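You operate a simulated robot arm through the tools that you are given. There is no shell and no other tool. Be economical: measure what you need, move in short steps, check, and stop when the job is done.

You are at the controls of a simulated robot arm. One attempt, no reset.

TASK
Take the cap from the long bench and leave it on top of the blue beaker there.

Only the result counts: the job must be done as asked and must still hold three seconds after the hand-in. Knocking over, shifting, dropping, spilling or breaking anything else fails it. A push-on lid holds only when it is set on centred and level and pressed home; a screw cap is set on level and turned clockwise until tight.

THE ROBOT
A 7-joint arm with a two-finger parallel gripper, fixed in place. Base frame: the origin is at the foot of the arm, x ahead of it, y to its left, z up; the work surface is at about z = 0. Units: m, rad, N and s.
With the tool pointing down near the work surface it reaches from about 0.22 to 0.58 m from the base axis. Its first joint turns from -1.152 to 1.152 rad. Payload 2.5 kg.
Tool frame: the origin (TCP) lies between the finger pads and is the grasp point; the fingertips stand 0.023 m ahead of it; z points along the fingers, y is the line along which they close. The gripper opens to 0.094 m. The fingers are 0.038 m wide and 0.01 m thick; the gripper's body (0.054 by 0.096 m) begins 0.039 m behind the TCP.
Orientation is that of the tool frame in the base frame, as a unit quaternion [w, x, y, z]. With the fingers straight down and closing along the base's y, the tool's x points along the base's -x, its y along +y and its z along -z.

THE INTERFACE
- The arm moves only by the tool jog_arm. Its argument "moves" is a list of rows, each a list of 7 numbers: the shift along the tool's x, y, z in m, then the turn, a rotation vector about the tool's x, y, z in rad, then the finger opening in m, from 0 to 0.094. In form: [[tx, ty, tz, wx, wy, wz, hand], ...]. A call has 1 to 8 rows; each row shifts and turns the commanded pose from where the row before left it, along the tool's axes as they then stand. Rows are played at 5 a second. More than 0.05 m and 0.15 rad between two rows, or a gripper value outside its range, and nothing of the call is played. A pose out of reach is approached as far as the arm can. The call stops where the force on the tool passes 40 N (or 10 N more than at its start, if that is more) or the arm is blocked; 0.2 s more then pass. Each finger travels about 0.108 m/s and halts on what it meets, pressing with about 38 N; the grip force reading is that of the motor and also rises with nothing between the fingers. The clock runs only during rows and for 0.2 s after the last one: add rows that do not move to give the fingers time. It gives the time, the measured TCP pose, the force on the tool (base axes), the opening and the grip force at its end, in the units of the frame above (readings bear some noise).
- Cameras (640 x 400 px; columns grow to the right, rows downward): "scene" is fixed at [0.11, -0.4008, 0.5396]; the picture's right is [0.89, -0.46, 0.00], its down [-0.28, -0.54, -0.80] and it looks along [0.37, 0.71, -0.60] (base axes); focal length 330 px, centre (320, 200). "wrist" rides on the gripper at [0.086, 0.016, -0.075] in the tool frame; the picture's right is [-0.18, 0.98, 0.00], its down [-0.58, -0.11, -0.81] and it looks along [-0.79, -0.15, 0.59] (tool axes); focal length 243 px, centre (320, 200). There is no depth. A picture from a camera that has moved, and an enlarged one, comes with that camera's place and axes in the base frame and with its lens.
- snapshot(camera): a new picture of that camera. It takes no simulated time.
- enlarge(camera, box): a new picture of the part [left, top, right, bottom] of that camera's present view, enlarged. It takes no simulated time.
- hand_in(): hands the job in; it is judged then, once.

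Go step by step. Nothing tells you positions but the pictures and the camera data: compare them with the known pose of the tool, close in by small moves and look again before you grip or let go. The budget is 90 turns and 42 pictures, counting those below and the enlarged ones. Unless the task says otherwise, let go and move clear before handing in, and close with one line.

The tools are called after "Emit:" as a command line: name --pt "numbers of a row" for each row, then --argument value for the rest, lists and objects as JSON in quotes. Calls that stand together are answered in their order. jog_arm: Moves the arm, as the interface text tells. Its arguments: {"type":"object","properties":{"moves":{"type":"array"}},"required":["moves"]} The other tools are called the same way: snapshot (camera) takes a picture; enlarge (camera, box) takes an enlarged picture of a part of a camera's view; hand_in () hands the job in.

At the start:

```text
t: 0.0
tcp_pos: [0.3987, -0.141, 0.3224]
orientation: [0.001, 0.0, 1.0, 0.001]
force: [-0.3, -0.1, -0.2]
opening: 0.0943
finger_force: 0.0
```

scene: 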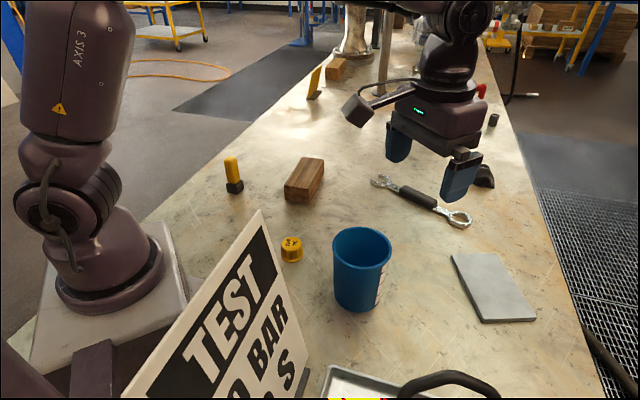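
wrist: 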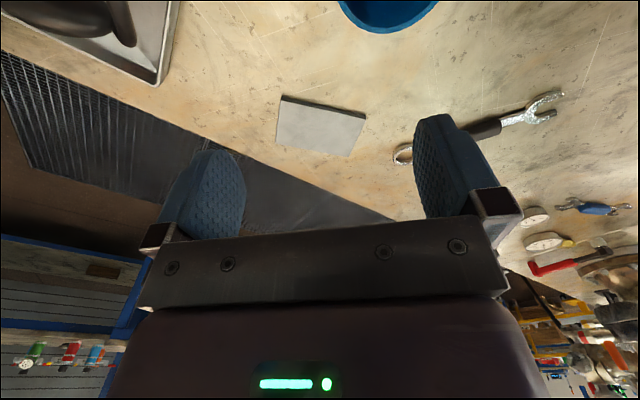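

I see a small yellow cap left of the blue beaker, both in front of the arm. I'll enlarge that area to measure them.

Emit:
enlarge --camera "scene" --box '[260, 210, 420, 320]'

```text
3.64 times, centred on (340, 265) of scene
camera zoom: at [0.11, -0.4008, 0.5396], right [0.89, -0.46, 0.0], down [-0.28, -0.54, -0.8], along [0.37, 0.71, -0.6], focal length 1202 px, centre (247, -36)
```

zoom: 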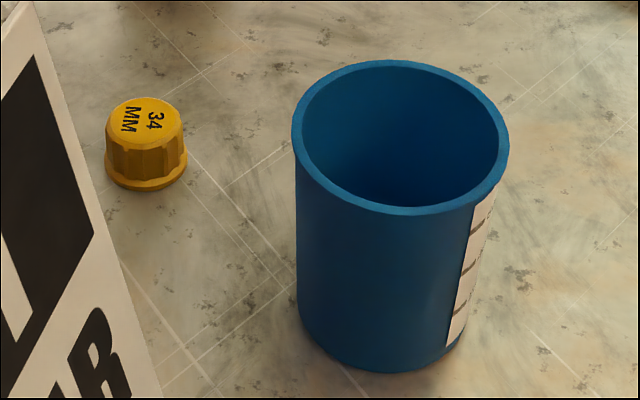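

The beaker looks open and wider than the yellow cap, so I need to check sizes carefully and see whether any other cap or beaker is around. I'll look at other parts of the view.

Emit:
enlarge --camera "scene" --box '[200, 40, 520, 240]'

Emit:
enlarge --camera "scene" --box '[300, 240, 556, 400]'

Emit:
enlarge --camera "wrist" --box '[380, 80, 640, 300]'

```text
2.00 times, centred on (360, 140) of scene
camera zoom: at [0.11, -0.4008, 0.5396], right [0.89, -0.46, 0.0], down [-0.28, -0.54, -0.8], along [0.37, 0.71, -0.6], focal length 661 px, centre (240, 320)
```

zoom: 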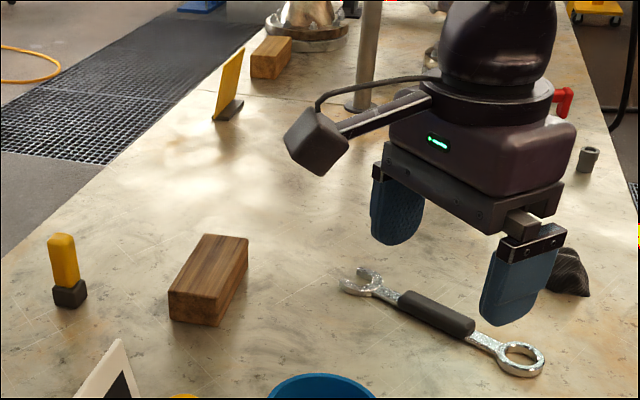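

```text
2.50 times, centred on (428, 320) of scene
camera zoom: at [0.11, -0.4008, 0.5396], right [0.89, -0.46, 0.0], down [-0.28, -0.54, -0.8], along [0.37, 0.71, -0.6], focal length 826 px, centre (50, -100)
```

zoom: 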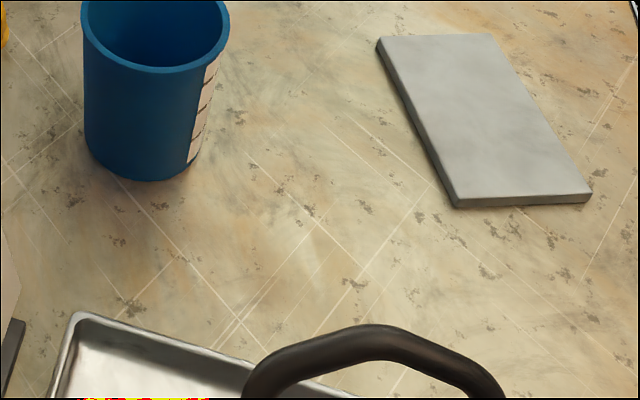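

```text
1.82 times, centred on (510, 190) of wrist
camera zoom: at [0.3103, -0.1261, 0.3955], right [0.18, 0.98, 0.0], down [0.58, -0.11, 0.81], along [0.79, -0.15, -0.59], focal length 441 px, centre (-26, 218)
```

zoom: 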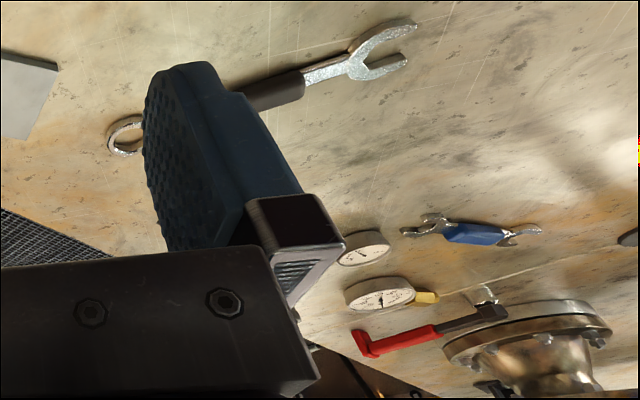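

Only one yellow cap and one blue beaker are visible so far. I'll pull the arm back and up a little to look down at both with the wrist camera.

Emit:
jog_arm --pt "0.04 0.03 -0.02 0 0 0 0.094" --pt "0.04 0.03 -0.02 0 0 0 0.094" --pt "0.04 0.03 -0.02 0 0 0 0.094" --pt "0 0 0 0 0 0 0.094"

Emit:
snapshot --camera "wrist"

```text
refused: row 1 steps farther than a row can; nothing moved
```

```text
35 pictures are left
camera wrist: at [0.3103, -0.1261, 0.3955], right [0.18, 0.98, 0.0], down [0.58, -0.11, 0.81], along [0.79, -0.15, -0.59], focal length 243 px, centre (320, 200)
```

wrist: 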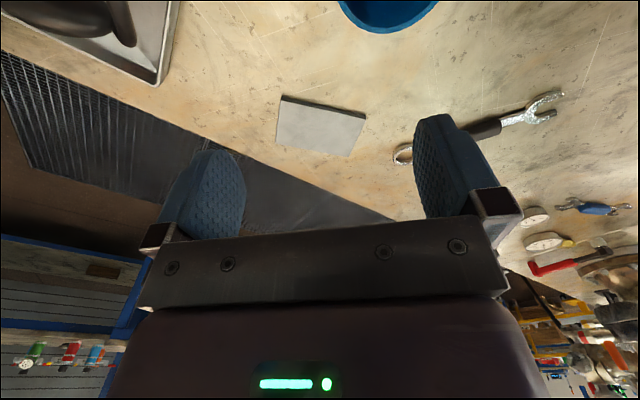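

The step was too large and nothing moved; I'll repeat it with smaller steps.

Emit:
jog_arm --pt "0.035 0.025 -0.02 0 0 0 0.094" --pt "0.035 0.025 -0.02 0 0 0 0.094" --pt "0.035 0.025 -0.02 0 0 0 0.094" --pt "0.02 0.025 0 0 0 0 0.094" --pt "0 0 0 0 0 0 0.094"

```text
t: 1.2
tcp_pos: [0.2744, -0.0426, 0.3823]
orientation: [0.0, 0.0, 1.0, 0.0]
force: [0.1, -0.1, 0.5]
opening: 0.0939
finger_force: 0.1
```

The arm is now behind the beaker; I'll look down at it.

Emit:
snapshot --camera "wrist"

Emit:
snapshot --camera "scene"

```text
34 pictures are left
camera wrist: at [0.186, -0.026, 0.4554], right [0.18, 0.98, 0.0], down [0.58, -0.11, 0.81], along [0.79, -0.15, -0.59], focal length 243 px, centre (320, 200)
```

wrist: 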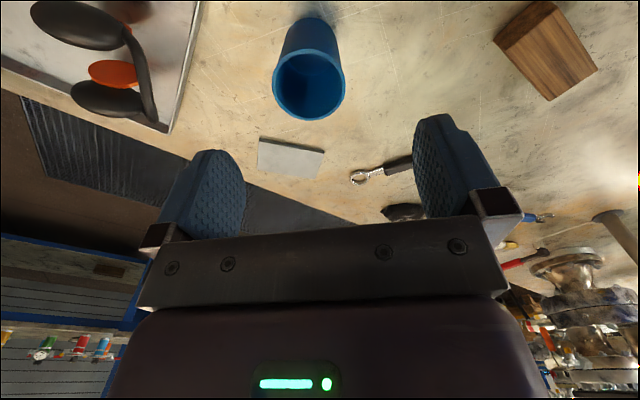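

```text
33 pictures are left
```

scene: 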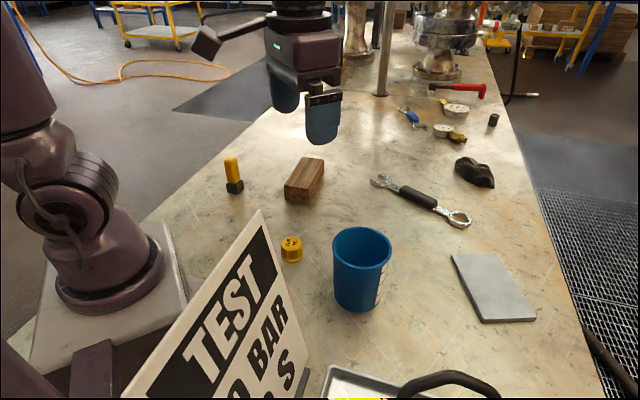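

The beaker's mouth is now visible; I'll enlarge it to gauge rim, diameter and depth, and see what is in the tray.

Emit:
enlarge --camera "wrist" --box '[240, 0, 400, 130]'

Emit:
enlarge --camera "wrist" --box '[0, 0, 220, 140]'

```text
3.08 times, centred on (320, 65) of wrist
camera zoom: at [0.186, -0.026, 0.4554], right [0.18, 0.98, 0.0], down [0.58, -0.11, 0.81], along [0.79, -0.15, -0.59], focal length 746 px, centre (320, 615)
```

zoom: 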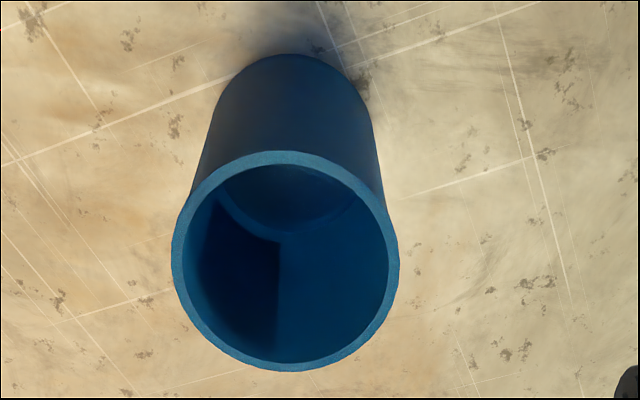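

```text
2.86 times, centred on (110, 70) of wrist
camera zoom: at [0.186, -0.026, 0.4554], right [0.18, 0.98, 0.0], down [0.58, -0.11, 0.81], along [0.79, -0.15, -0.59], focal length 693 px, centre (920, 571)
```

zoom: 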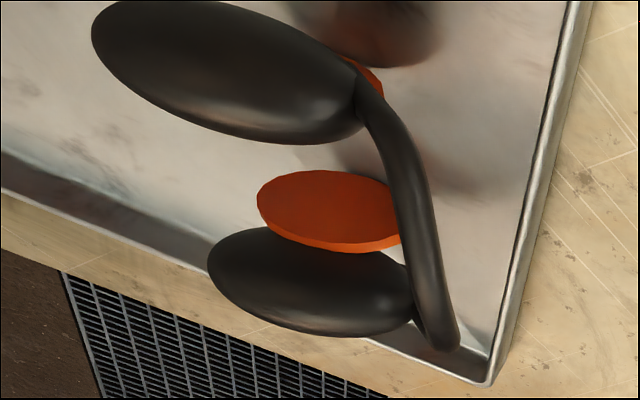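

The yellow cap (about 50 mm flange, ~34 mm tall) is near (0.294, 0.085). The beaker is a ~104 mm open cup, rim centre about (0.361, -0.076, 0.126) with a ~5 mm wall, so the cap can only rest balanced across the rim. First I'll move above the cap.

Emit:
jog_arm --pt "-0.0028 0.0182 0.0331 0 0 0 0.094" --pt "-0.0028 0.0182 0.0331 0 0 0 0.094" --pt "-0.0028 0.0182 0.0331 0 0 0 0.094" --pt "-0.0028 0.0182 0.0331 0 0 0 0.094" --pt "-0.0028 0.0182 0.0331 0 0 0 0.094" --pt "-0.0028 0.0182 0.0331 0 0 0 0.094" --pt "-0.0028 0.0182 0.0331 0 0 0 0.094" --pt "0 0 0 0 0 0 0.094"

Emit:
snapshot --camera "wrist"

Emit:
snapshot --camera "scene"

```text
t: 3.0
tcp_pos: [0.2935, 0.0856, 0.1487]
orientation: [0.0, 0.0, 1.0, -0.001]
force: [0.5, -0.5, 0.7]
opening: 0.0938
finger_force: 0.1
```

```text
30 pictures are left
camera wrist: at [0.2053, 0.1014, 0.223], right [0.18, 0.98, 0.0], down [0.58, -0.11, 0.81], along [0.79, -0.15, -0.59], focal length 243 px, centre (320, 200)
```

wrist: 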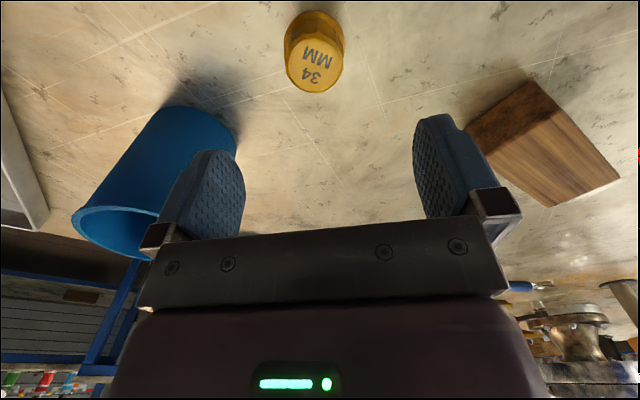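

```text
29 pictures are left
```

scene: 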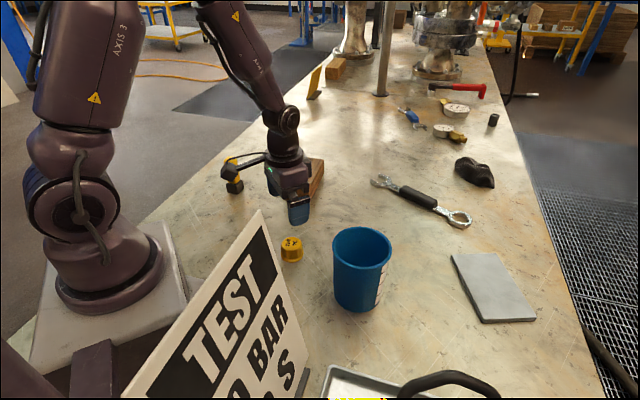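

The cap sits nearly below the tool at about (0.292, 0.083). I'll descend partway, then check.

Emit:
jog_arm --pt "0.001 -0.0025 0.03 0 0 0 0.094" --pt "0 0 0.03 0 0 0 0.094" --pt "0 0 0 0 0 0 0.094"

Emit:
enlarge --camera "wrist" --box '[210, 20, 430, 220]'

```text
t: 3.8
tcp_pos: [0.2921, 0.0815, 0.0894]
orientation: [0.0, -0.001, 1.0, 0.0]
force: [0.1, 1.3, -1.3]
opening: 0.0939
finger_force: 0.1
```

```text
2.00 times, centred on (320, 120) of wrist
camera zoom: at [0.2039, 0.0985, 0.163], right [0.18, 0.98, 0.0], down [0.58, -0.11, 0.81], along [0.79, -0.15, -0.59], focal length 485 px, centre (320, 360)
```

zoom: 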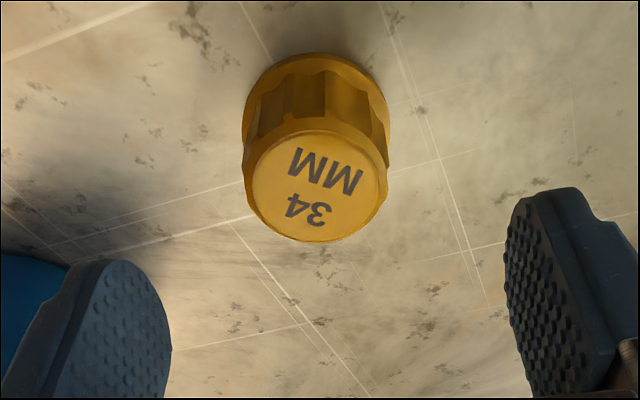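

The cap is centred between the fingers. I'll lower so the tips stay above the flange, then close.

Emit:
jog_arm --pt "0.001 0 0.02 0 0 0 0.094" --pt "0 0 0.02 0 0 0 0.094" --pt "0 0 0.0135 0 0 0 0.094" --pt "0 0 0 0 0 0 0.094"

Emit:
enlarge --camera "wrist" --box '[210, 80, 430, 240]'

Emit:
enlarge --camera "scene" --box '[240, 170, 400, 280]'

```text
t: 4.8
tcp_pos: [0.2922, 0.0841, 0.0354]
orientation: [0.0, -0.001, 1.0, -0.001]
force: [0.4, -0.5, 0.0]
opening: 0.0939
finger_force: 0.0
```

```text
2.50 times, centred on (320, 160) of wrist
camera zoom: at [0.2036, 0.0988, 0.1094], right [0.18, 0.98, 0.0], down [0.58, -0.11, 0.81], along [0.79, -0.15, -0.59], focal length 606 px, centre (320, 300)
```

zoom: 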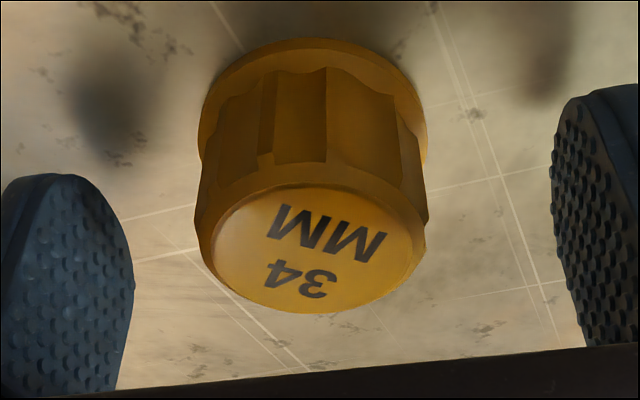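

```text
3.64 times, centred on (320, 225) of scene
camera zoom: at [0.11, -0.4008, 0.5396], right [0.89, -0.46, 0.0], down [-0.28, -0.54, -0.8], along [0.37, 0.71, -0.6], focal length 1202 px, centre (320, 109)
```

zoom: 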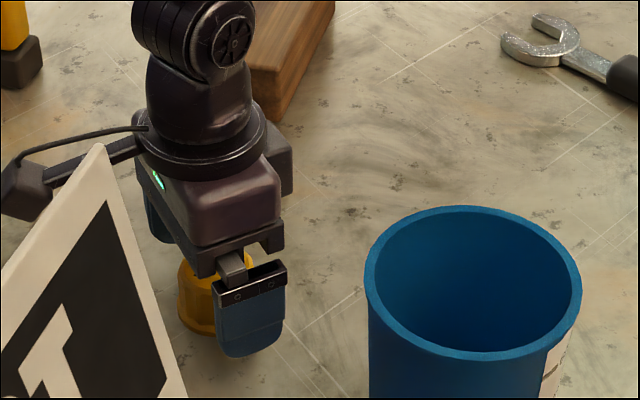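

Cap is well centred between the pads. Closing the fingers now.

Emit:
jog_arm --pt "0 0 0 0 0 0 0.03" --pt "0 0 0 0 0 0 0.03" --pt "0 0 0 0 0 0 0.03" --pt "0 0 0 0 0 0 0.03"

```text
t: 5.8
tcp_pos: [0.2915, 0.0818, 0.0353]
orientation: [0.0, 0.0, 1.0, 0.0]
force: [0.0, -0.4, -0.6]
opening: 0.0443
finger_force: 37.8
```

The cap is gripped at 44 mm. I'll lift it straight up.

Emit:
jog_arm --pt "0 0 -0.02 0 0 0 0.03" --pt "0 0 -0.045 0 0 0 0.03" --pt "0 0 -0.045 0 0 0 0.03" --pt "0 0 -0.045 0 0 0 0.03" --pt "0 0 -0.045 0 0 0 0.03" --pt "0 0 0 0 0 0 0.03"

Emit:
jog_arm --pt "0 0 0 0.14 0 0 0.03" --pt "0 0 0 0.14 0 0 0.03" --pt "0 0 0 0.14 0 0 0.03" --pt "0 0 0 0.14 0 0 0.03" --pt "0 0 0 0.14 0 0 0.03" --pt "0 0 0 0.14 0 0 0.03" --pt "0 0 0 0.14 0 0 0.03" --pt "0 0 0 0 0 0 0.03"

Emit:
snapshot --camera "scene"

```text
t: 7.2
tcp_pos: [0.2906, 0.084, 0.2374]
orientation: [0.0, 0.0, 1.0, 0.0]
force: [-0.5, 0.5, -0.4]
opening: 0.0447
finger_force: 37.7
```

```text
t: 9.0
tcp_pos: [0.2917, 0.083, 0.2363]
orientation: [0.0, 0.0, 0.882, -0.472]
force: [0.1, 0.3, 0.1]
opening: 0.0442
finger_force: 38.2
```

```text
25 pictures are left
```

scene: 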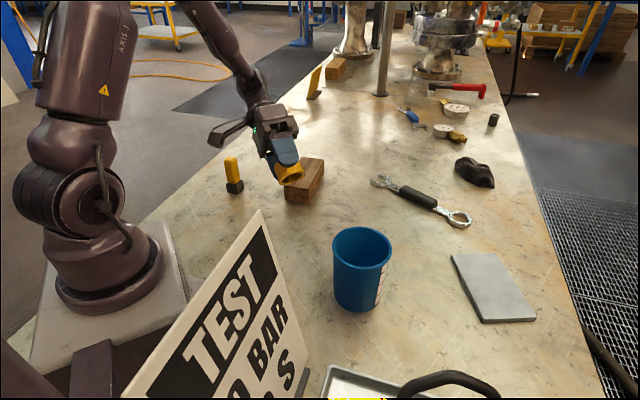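

The cap tilts toward the camera; enlarging to see its underside.

Emit:
enlarge --camera "scene" --box '[250, 130, 330, 200]'

```text
5.71 times, centred on (290, 165) of scene
camera zoom: at [0.11, -0.4007, 0.5396], right [0.89, -0.46, 0.0], down [-0.28, -0.54, -0.8], along [0.37, 0.71, -0.6], focal length 1888 px, centre (491, 400)
```

zoom: 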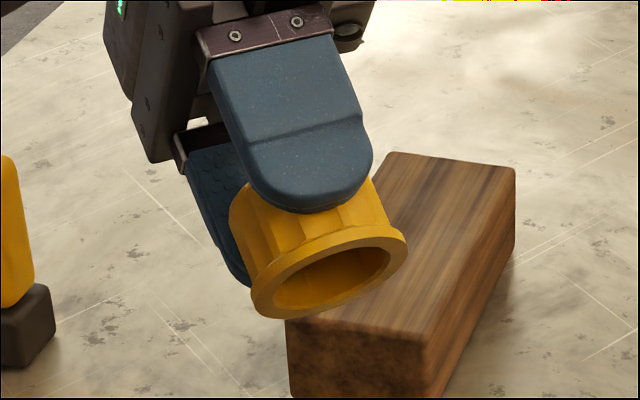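

The cap is hollow with a ~36 mm opening and a 7 mm wide bottom ring. Straddling the rim with its centre about 44 mm from the beaker axis gives roughly ±4 mm stable margin. I'll straighten up and move over the far side of the rim.

Emit:
jog_arm --pt "0 0 0 -0.14 0 0 0.03" --pt "0 0 0 -0.14 0 0 0.03" --pt "0 0 0 -0.14 0 0 0.03" --pt "0 0 0 -0.14 0 0 0.03" --pt "0 0 0 -0.14 0 0 0.03" --pt "0 0 0 -0.14 0 0 0.03" --pt "0 0 0 -0.14 0 0 0.03" --pt "0 0 0 0 0 0 0.03"

Emit:
jog_arm --pt "-0.0192 -0.0265 0 0 0 0 0.03" --pt "-0.0192 -0.0265 0 0 0 0 0.03" --pt "-0.0192 -0.0265 0 0 0 0 0.03" --pt "-0.0192 -0.0265 0 0 0 0 0.03" --pt "-0.0192 -0.0265 0 0 0 0 0.03" --pt "-0.0192 -0.0265 0 0 0 0 0.03" --pt "0 0 0 0 0 0 0.03"

Emit:
enlarge --camera "scene" --box '[300, 150, 460, 320]'

Emit:
snapshot --camera "wrist"

```text
t: 10.8
tcp_pos: [0.2918, 0.084, 0.2363]
orientation: [0.001, 0.0, 1.0, 0.001]
force: [0.4, 0.7, -0.2]
opening: 0.0445
finger_force: 38.3
```

```text
t: 12.4
tcp_pos: [0.4066, -0.0765, 0.2376]
orientation: [0.0, -0.001, 1.0, -0.001]
force: [0.2, 0.3, 0.5]
opening: 0.0442
finger_force: 38.2
```

```text
2.35 times, centred on (380, 235) of scene
camera zoom: at [0.11, -0.4008, 0.5396], right [0.89, -0.46, 0.0], down [-0.28, -0.54, -0.8], along [0.37, 0.71, -0.6], focal length 778 px, centre (179, 118)
```

zoom: 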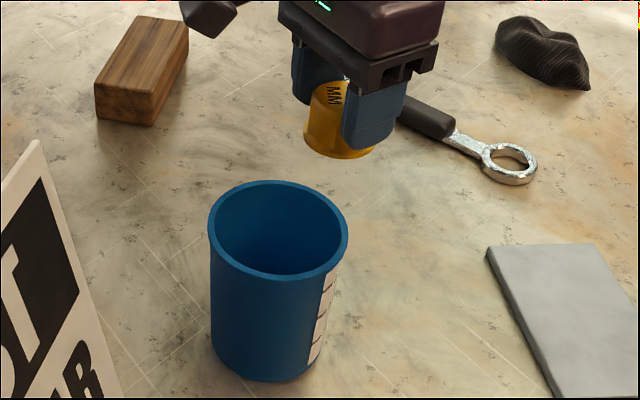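

```text
22 pictures are left
camera wrist: at [0.3181, -0.0607, 0.3103], right [0.18, 0.98, 0.0], down [0.58, -0.11, 0.81], along [0.79, -0.15, -0.59], focal length 243 px, centre (320, 200)
```

wrist: 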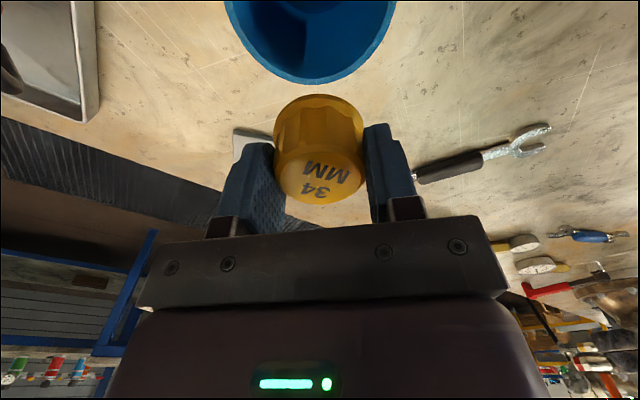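

Position matches my estimate so far. I'll lower to about 12 mm above the rim and compare again.

Emit:
jog_arm --pt "0 0 0.025 0 0 0 0.03" --pt "0 0 0.025 0 0 0 0.03" --pt "0 0 0.013 0 0 0 0.03" --pt "0 0 0 0 0 0 0.03"

Emit:
enlarge --camera "scene" --box '[320, 190, 440, 265]'

Emit:
enlarge --camera "wrist" --box '[210, 0, 430, 220]'

```text
t: 13.4
tcp_pos: [0.4055, -0.0753, 0.1737]
orientation: [0.0, 0.0, 1.0, 0.0]
force: [-0.3, 0.0, -0.1]
opening: 0.0444
finger_force: 37.8
```

```text
5.33 times, centred on (380, 228) of scene
camera zoom: at [0.11, -0.4008, 0.5396], right [0.89, -0.46, 0.0], down [-0.28, -0.54, -0.8], along [0.37, 0.71, -0.6], focal length 1762 px, centre (0, 53)
```

zoom: 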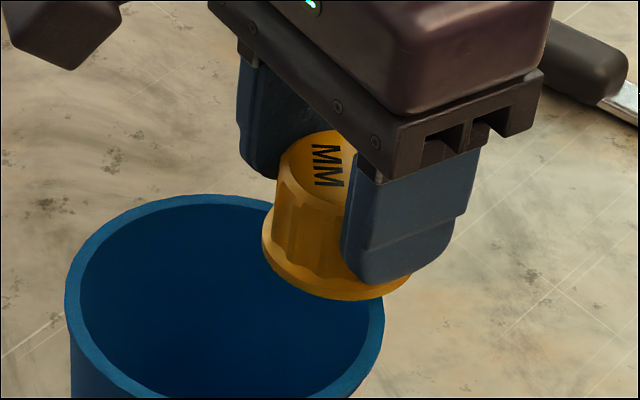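

```text
1.82 times, centred on (320, 110) of wrist
camera zoom: at [0.3179, -0.0605, 0.2467], right [0.18, 0.98, 0.0], down [0.58, -0.11, 0.81], along [0.79, -0.15, -0.59], focal length 441 px, centre (320, 364)
```

zoom: 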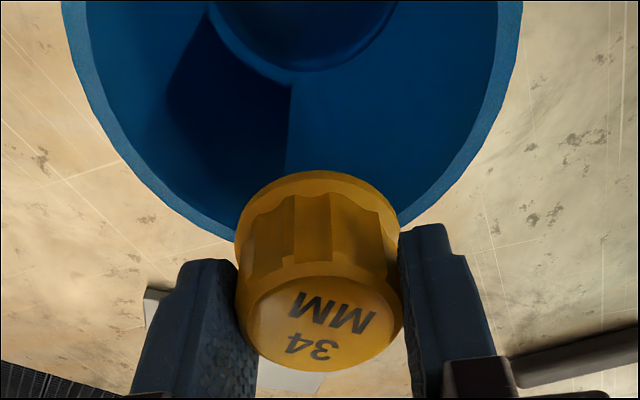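

Both views agree: the cap is level, its centre about 42.5–43 mm beyond the beaker axis, 6–10 mm above the rim. I'll shift 1.5 mm outward and lower gently.

Emit:
jog_arm --pt "-0.0015 0 0 0 0 0 0.03" --pt "0 0 0.002 0 0 0 0.03" --pt "0 0 0.002 0 0 0 0.03" --pt "0 0 0 0 0 0 0.03"

Emit:
enlarge --camera "scene" --box '[320, 190, 440, 265]'

```text
t: 14.4
tcp_pos: [0.4079, -0.077, 0.1702]
orientation: [0.0, -0.001, 1.0, 0.0]
force: [0.3, -0.8, -0.5]
opening: 0.0444
finger_force: 38.3
```

```text
5.33 times, centred on (380, 228) of scene
camera zoom: at [0.11, -0.4008, 0.5396], right [0.89, -0.46, 0.0], down [-0.28, -0.54, -0.8], along [0.37, 0.71, -0.6], focal length 1762 px, centre (0, 53)
```

zoom: 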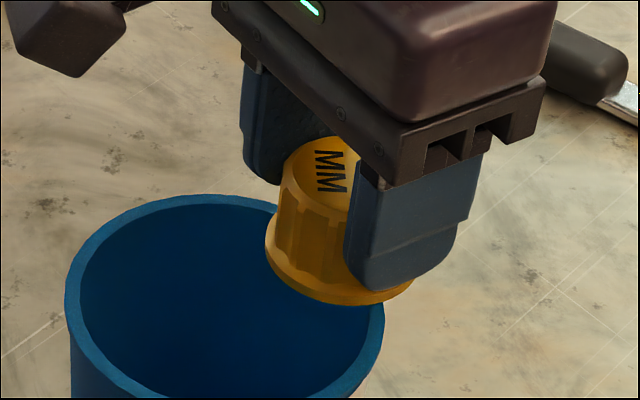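

Still above the rim, no contact force. Lowering further in 1 mm steps.

Emit:
jog_arm --pt "0 0 0.001 0 0 0 0.03" --pt "0 0 0.001 0 0 0 0.03" --pt "0 0 0.001 0 0 0 0.03" --pt "0 0 0 0 0 0 0.03"

```text
t: 15.4
tcp_pos: [0.4067, -0.0748, 0.1665]
orientation: [0.0, 0.0, 1.0, 0.0]
force: [-0.1, -0.7, 0.1]
opening: 0.0442
finger_force: 37.7
```

No contact yet; continuing down 2 mm.

Emit:
jog_arm --pt "0 0 0.001 0 0 0 0.03" --pt "0 0 0.001 0 0 0 0.03" --pt "0 0 0 0 0 0 0.03"

```text
t: 16.2
tcp_pos: [0.4084, -0.0753, 0.1663]
orientation: [0.001, -0.001, 1.0, 0.0]
force: [-1.7, 1.0, 23.6]
opening: 0.0442
finger_force: 37.8
```

Contact at about 24 N. I'll ease off slightly to reduce the load and then check alignment.

Emit:
jog_arm --pt "0 0 -0.0005 0 0 0 0.03" --pt "0 0 0 0 0 0 0.03"

Emit:
enlarge --camera "scene" --box '[320, 190, 440, 265]'

Emit:
enlarge --camera "wrist" --box '[210, 0, 430, 220]'

```text
t: 16.8
tcp_pos: [0.4081, -0.0761, 0.166]
orientation: [0.001, 0.0, 1.0, 0.0]
force: [-0.5, -0.7, 23.6]
opening: 0.0443
finger_force: 37.2
```

```text
5.33 times, centred on (380, 228) of scene
camera zoom: at [0.1099, -0.4007, 0.5396], right [0.89, -0.46, 0.0], down [-0.28, -0.54, -0.8], along [0.37, 0.71, -0.6], focal length 1762 px, centre (0, 53)
```

zoom: 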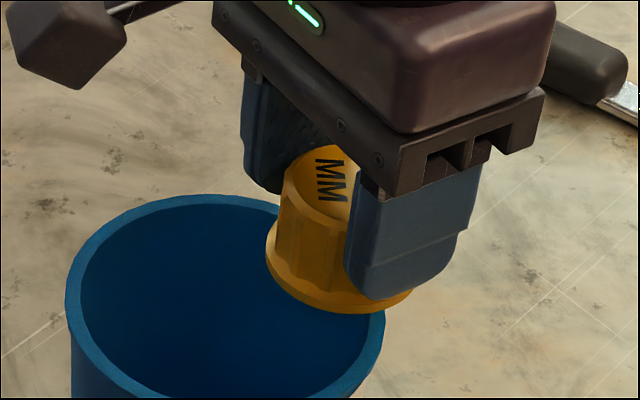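

```text
1.82 times, centred on (320, 110) of wrist
camera zoom: at [0.3199, -0.0606, 0.2392], right [0.18, 0.98, 0.0], down [0.58, -0.11, 0.81], along [0.79, -0.15, -0.59], focal length 441 px, centre (320, 364)
```

zoom: 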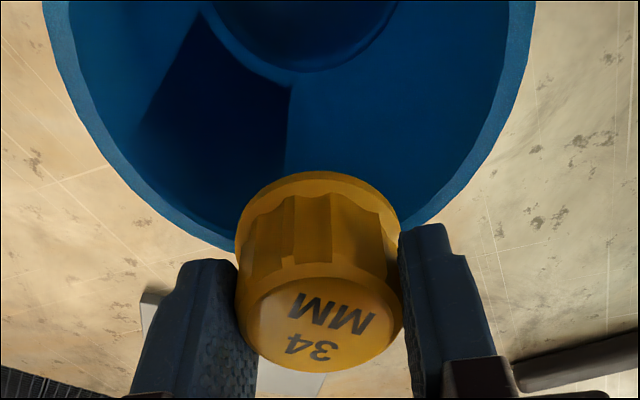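

Both views give the cap centre about 44–45 mm from the beaker axis, straddling the wall, inside the stable window. I'll ease the load further before releasing.

Emit:
jog_arm --pt "0 0 -0.0005 0 0 0 0.03" --pt "0 0 0 0 0 0 0.03" --pt "0 0 0 0 0 0 0.03"

```text
t: 17.6
tcp_pos: [0.4072, -0.0766, 0.1658]
orientation: [0.0, 0.0, 1.0, 0.0]
force: [1.8, -1.7, 16.0]
opening: 0.0443
finger_force: 38.0
```

Emit:
jog_arm --pt "0 0 -0.0006 0 0 0 0.03" --pt "0 0 0 0 0 0 0.03" --pt "0 0 0 0 0 0 0.03"

```text
t: 18.4
tcp_pos: [0.4076, -0.076, 0.1664]
orientation: [-0.001, 0.0, 1.0, 0.0]
force: [1.4, -0.6, 5.4]
opening: 0.0446
finger_force: 38.2
```

The load is down to about 5 N, so the cap rests lightly on the rim. Now opening the fingers gradually by a few mm.

Emit:
jog_arm --pt "0 0 -0.0002 0 0 0 0.03" --pt "0 0 0 0 0 0 0.045" --pt "0 0 0 0 0 0 0.046" --pt "0 0 0 0 0 0 0.048" --pt "0 0 0 0 0 0 0.052" --pt "0 0 0 0 0 0 0.052"

Emit:
enlarge --camera "scene" --box '[320, 190, 440, 265]'

Emit:
enlarge --camera "wrist" --box '[210, 0, 430, 220]'

```text
t: 19.8
tcp_pos: [0.4081, -0.0759, 0.1664]
orientation: [0.0, 0.0, 1.0, 0.0]
force: [-0.1, 0.4, 0.4]
opening: 0.0518
finger_force: 0.0
```

```text
5.33 times, centred on (380, 228) of scene
camera zoom: at [0.11, -0.4008, 0.5396], right [0.89, -0.46, 0.0], down [-0.28, -0.54, -0.8], along [0.37, 0.71, -0.6], focal length 1762 px, centre (0, 53)
```

zoom: 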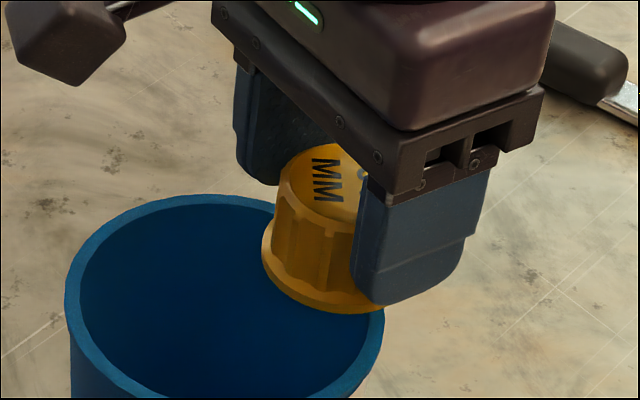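

```text
1.82 times, centred on (320, 110) of wrist
camera zoom: at [0.3198, -0.0603, 0.2401], right [0.18, 0.98, 0.0], down [0.58, -0.11, 0.81], along [0.79, -0.15, -0.59], focal length 441 px, centre (320, 364)
```

zoom: 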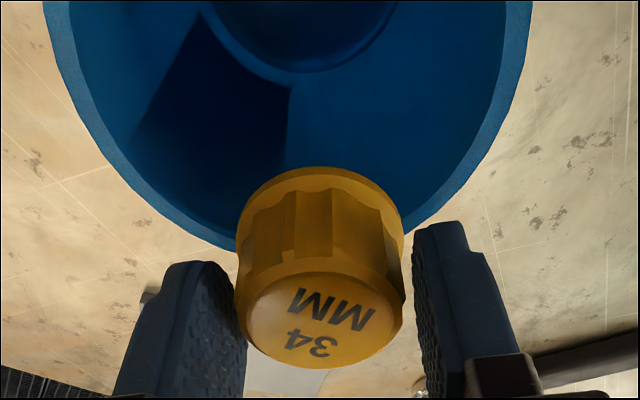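

The cap is free and standing on the rim. I'll open wider without moving the arm and check that it stays put.

Emit:
jog_arm --pt "0 0 0 0 0 0 0.058" --pt "0 0 0 0 0 0 0.066" --pt "0 0 0 0 0 0 0.076" --pt "0 0 0 0 0 0 0.085" --pt "0 0 0 0 0 0 0.085"

Emit:
enlarge --camera "scene" --box '[320, 190, 440, 265]'

```text
t: 21.0
tcp_pos: [0.4082, -0.076, 0.1655]
orientation: [-0.001, 0.0, 1.0, 0.0]
force: [-0.1, -0.3, 0.6]
opening: 0.0849
finger_force: 0.0
```

```text
5.33 times, centred on (380, 228) of scene
camera zoom: at [0.11, -0.4008, 0.5396], right [0.89, -0.46, 0.0], down [-0.28, -0.54, -0.8], along [0.37, 0.71, -0.6], focal length 1762 px, centre (0, 53)
```

zoom: 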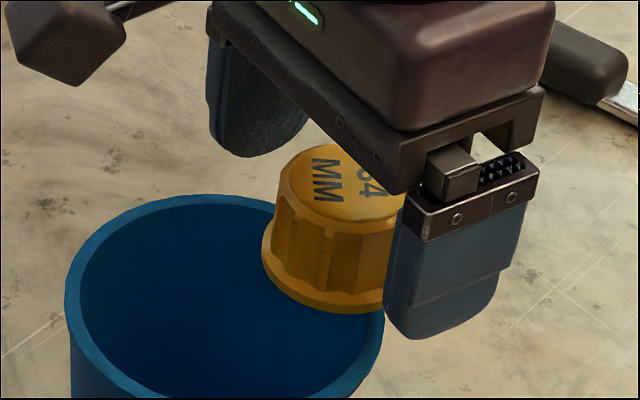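

The cap stands unmoved on the rim with the fingers well clear. I'll raise the gripper straight up and check once more.

Emit:
jog_arm --pt "0 0 -0.01 0 0 0 0.085" --pt "0 0 -0.02 0 0 0 0.085" --pt "0 0 -0.03 0 0 0 0.085" --pt "0 0 -0.04 0 0 0 0.085" --pt "0 0 -0.04 0 0 0 0.085" --pt "0 0 0 0 0 0 0.085" --pt "0 0 0 0 0 0 0.085" --pt "0 0 0 0 0 0 0.085"

Emit:
enlarge --camera "scene" --box '[310, 180, 460, 320]'

```text
t: 22.8
tcp_pos: [0.4069, -0.0748, 0.3056]
orientation: [0.0, 0.0, 1.0, -0.001]
force: [0.3, -0.6, -0.8]
opening: 0.0851
finger_force: 0.0
```

```text
2.86 times, centred on (385, 250) of scene
camera zoom: at [0.11, -0.4008, 0.5396], right [0.89, -0.46, 0.0], down [-0.28, -0.54, -0.8], along [0.37, 0.71, -0.6], focal length 944 px, centre (134, 57)
```

zoom: 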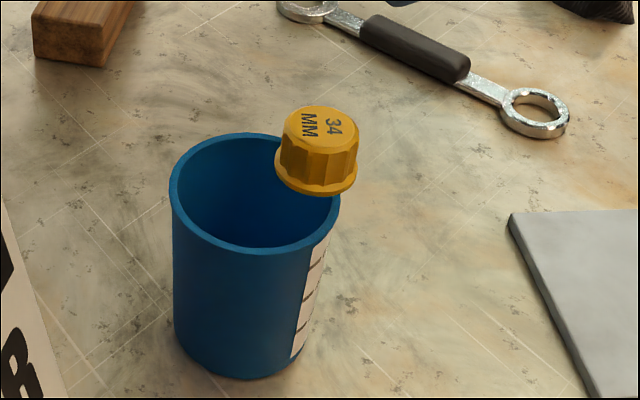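

The cap rests level and still on the beaker's rim, the beaker is in its original place, and the gripper is clear. Handing in.

Emit:
hand_in

```text
The job is handed in.
```

I put the yellow cap on top of the blue beaker and handed the job in. It sits level, balanced across the far side of the rim, because the beaker's open mouth (about 104 mm) is much wider than the cap (about 50 mm). It stayed still after I let go and moved the gripper clear, and nothing else looked moved in the last picture. The result of the judging was not shown.
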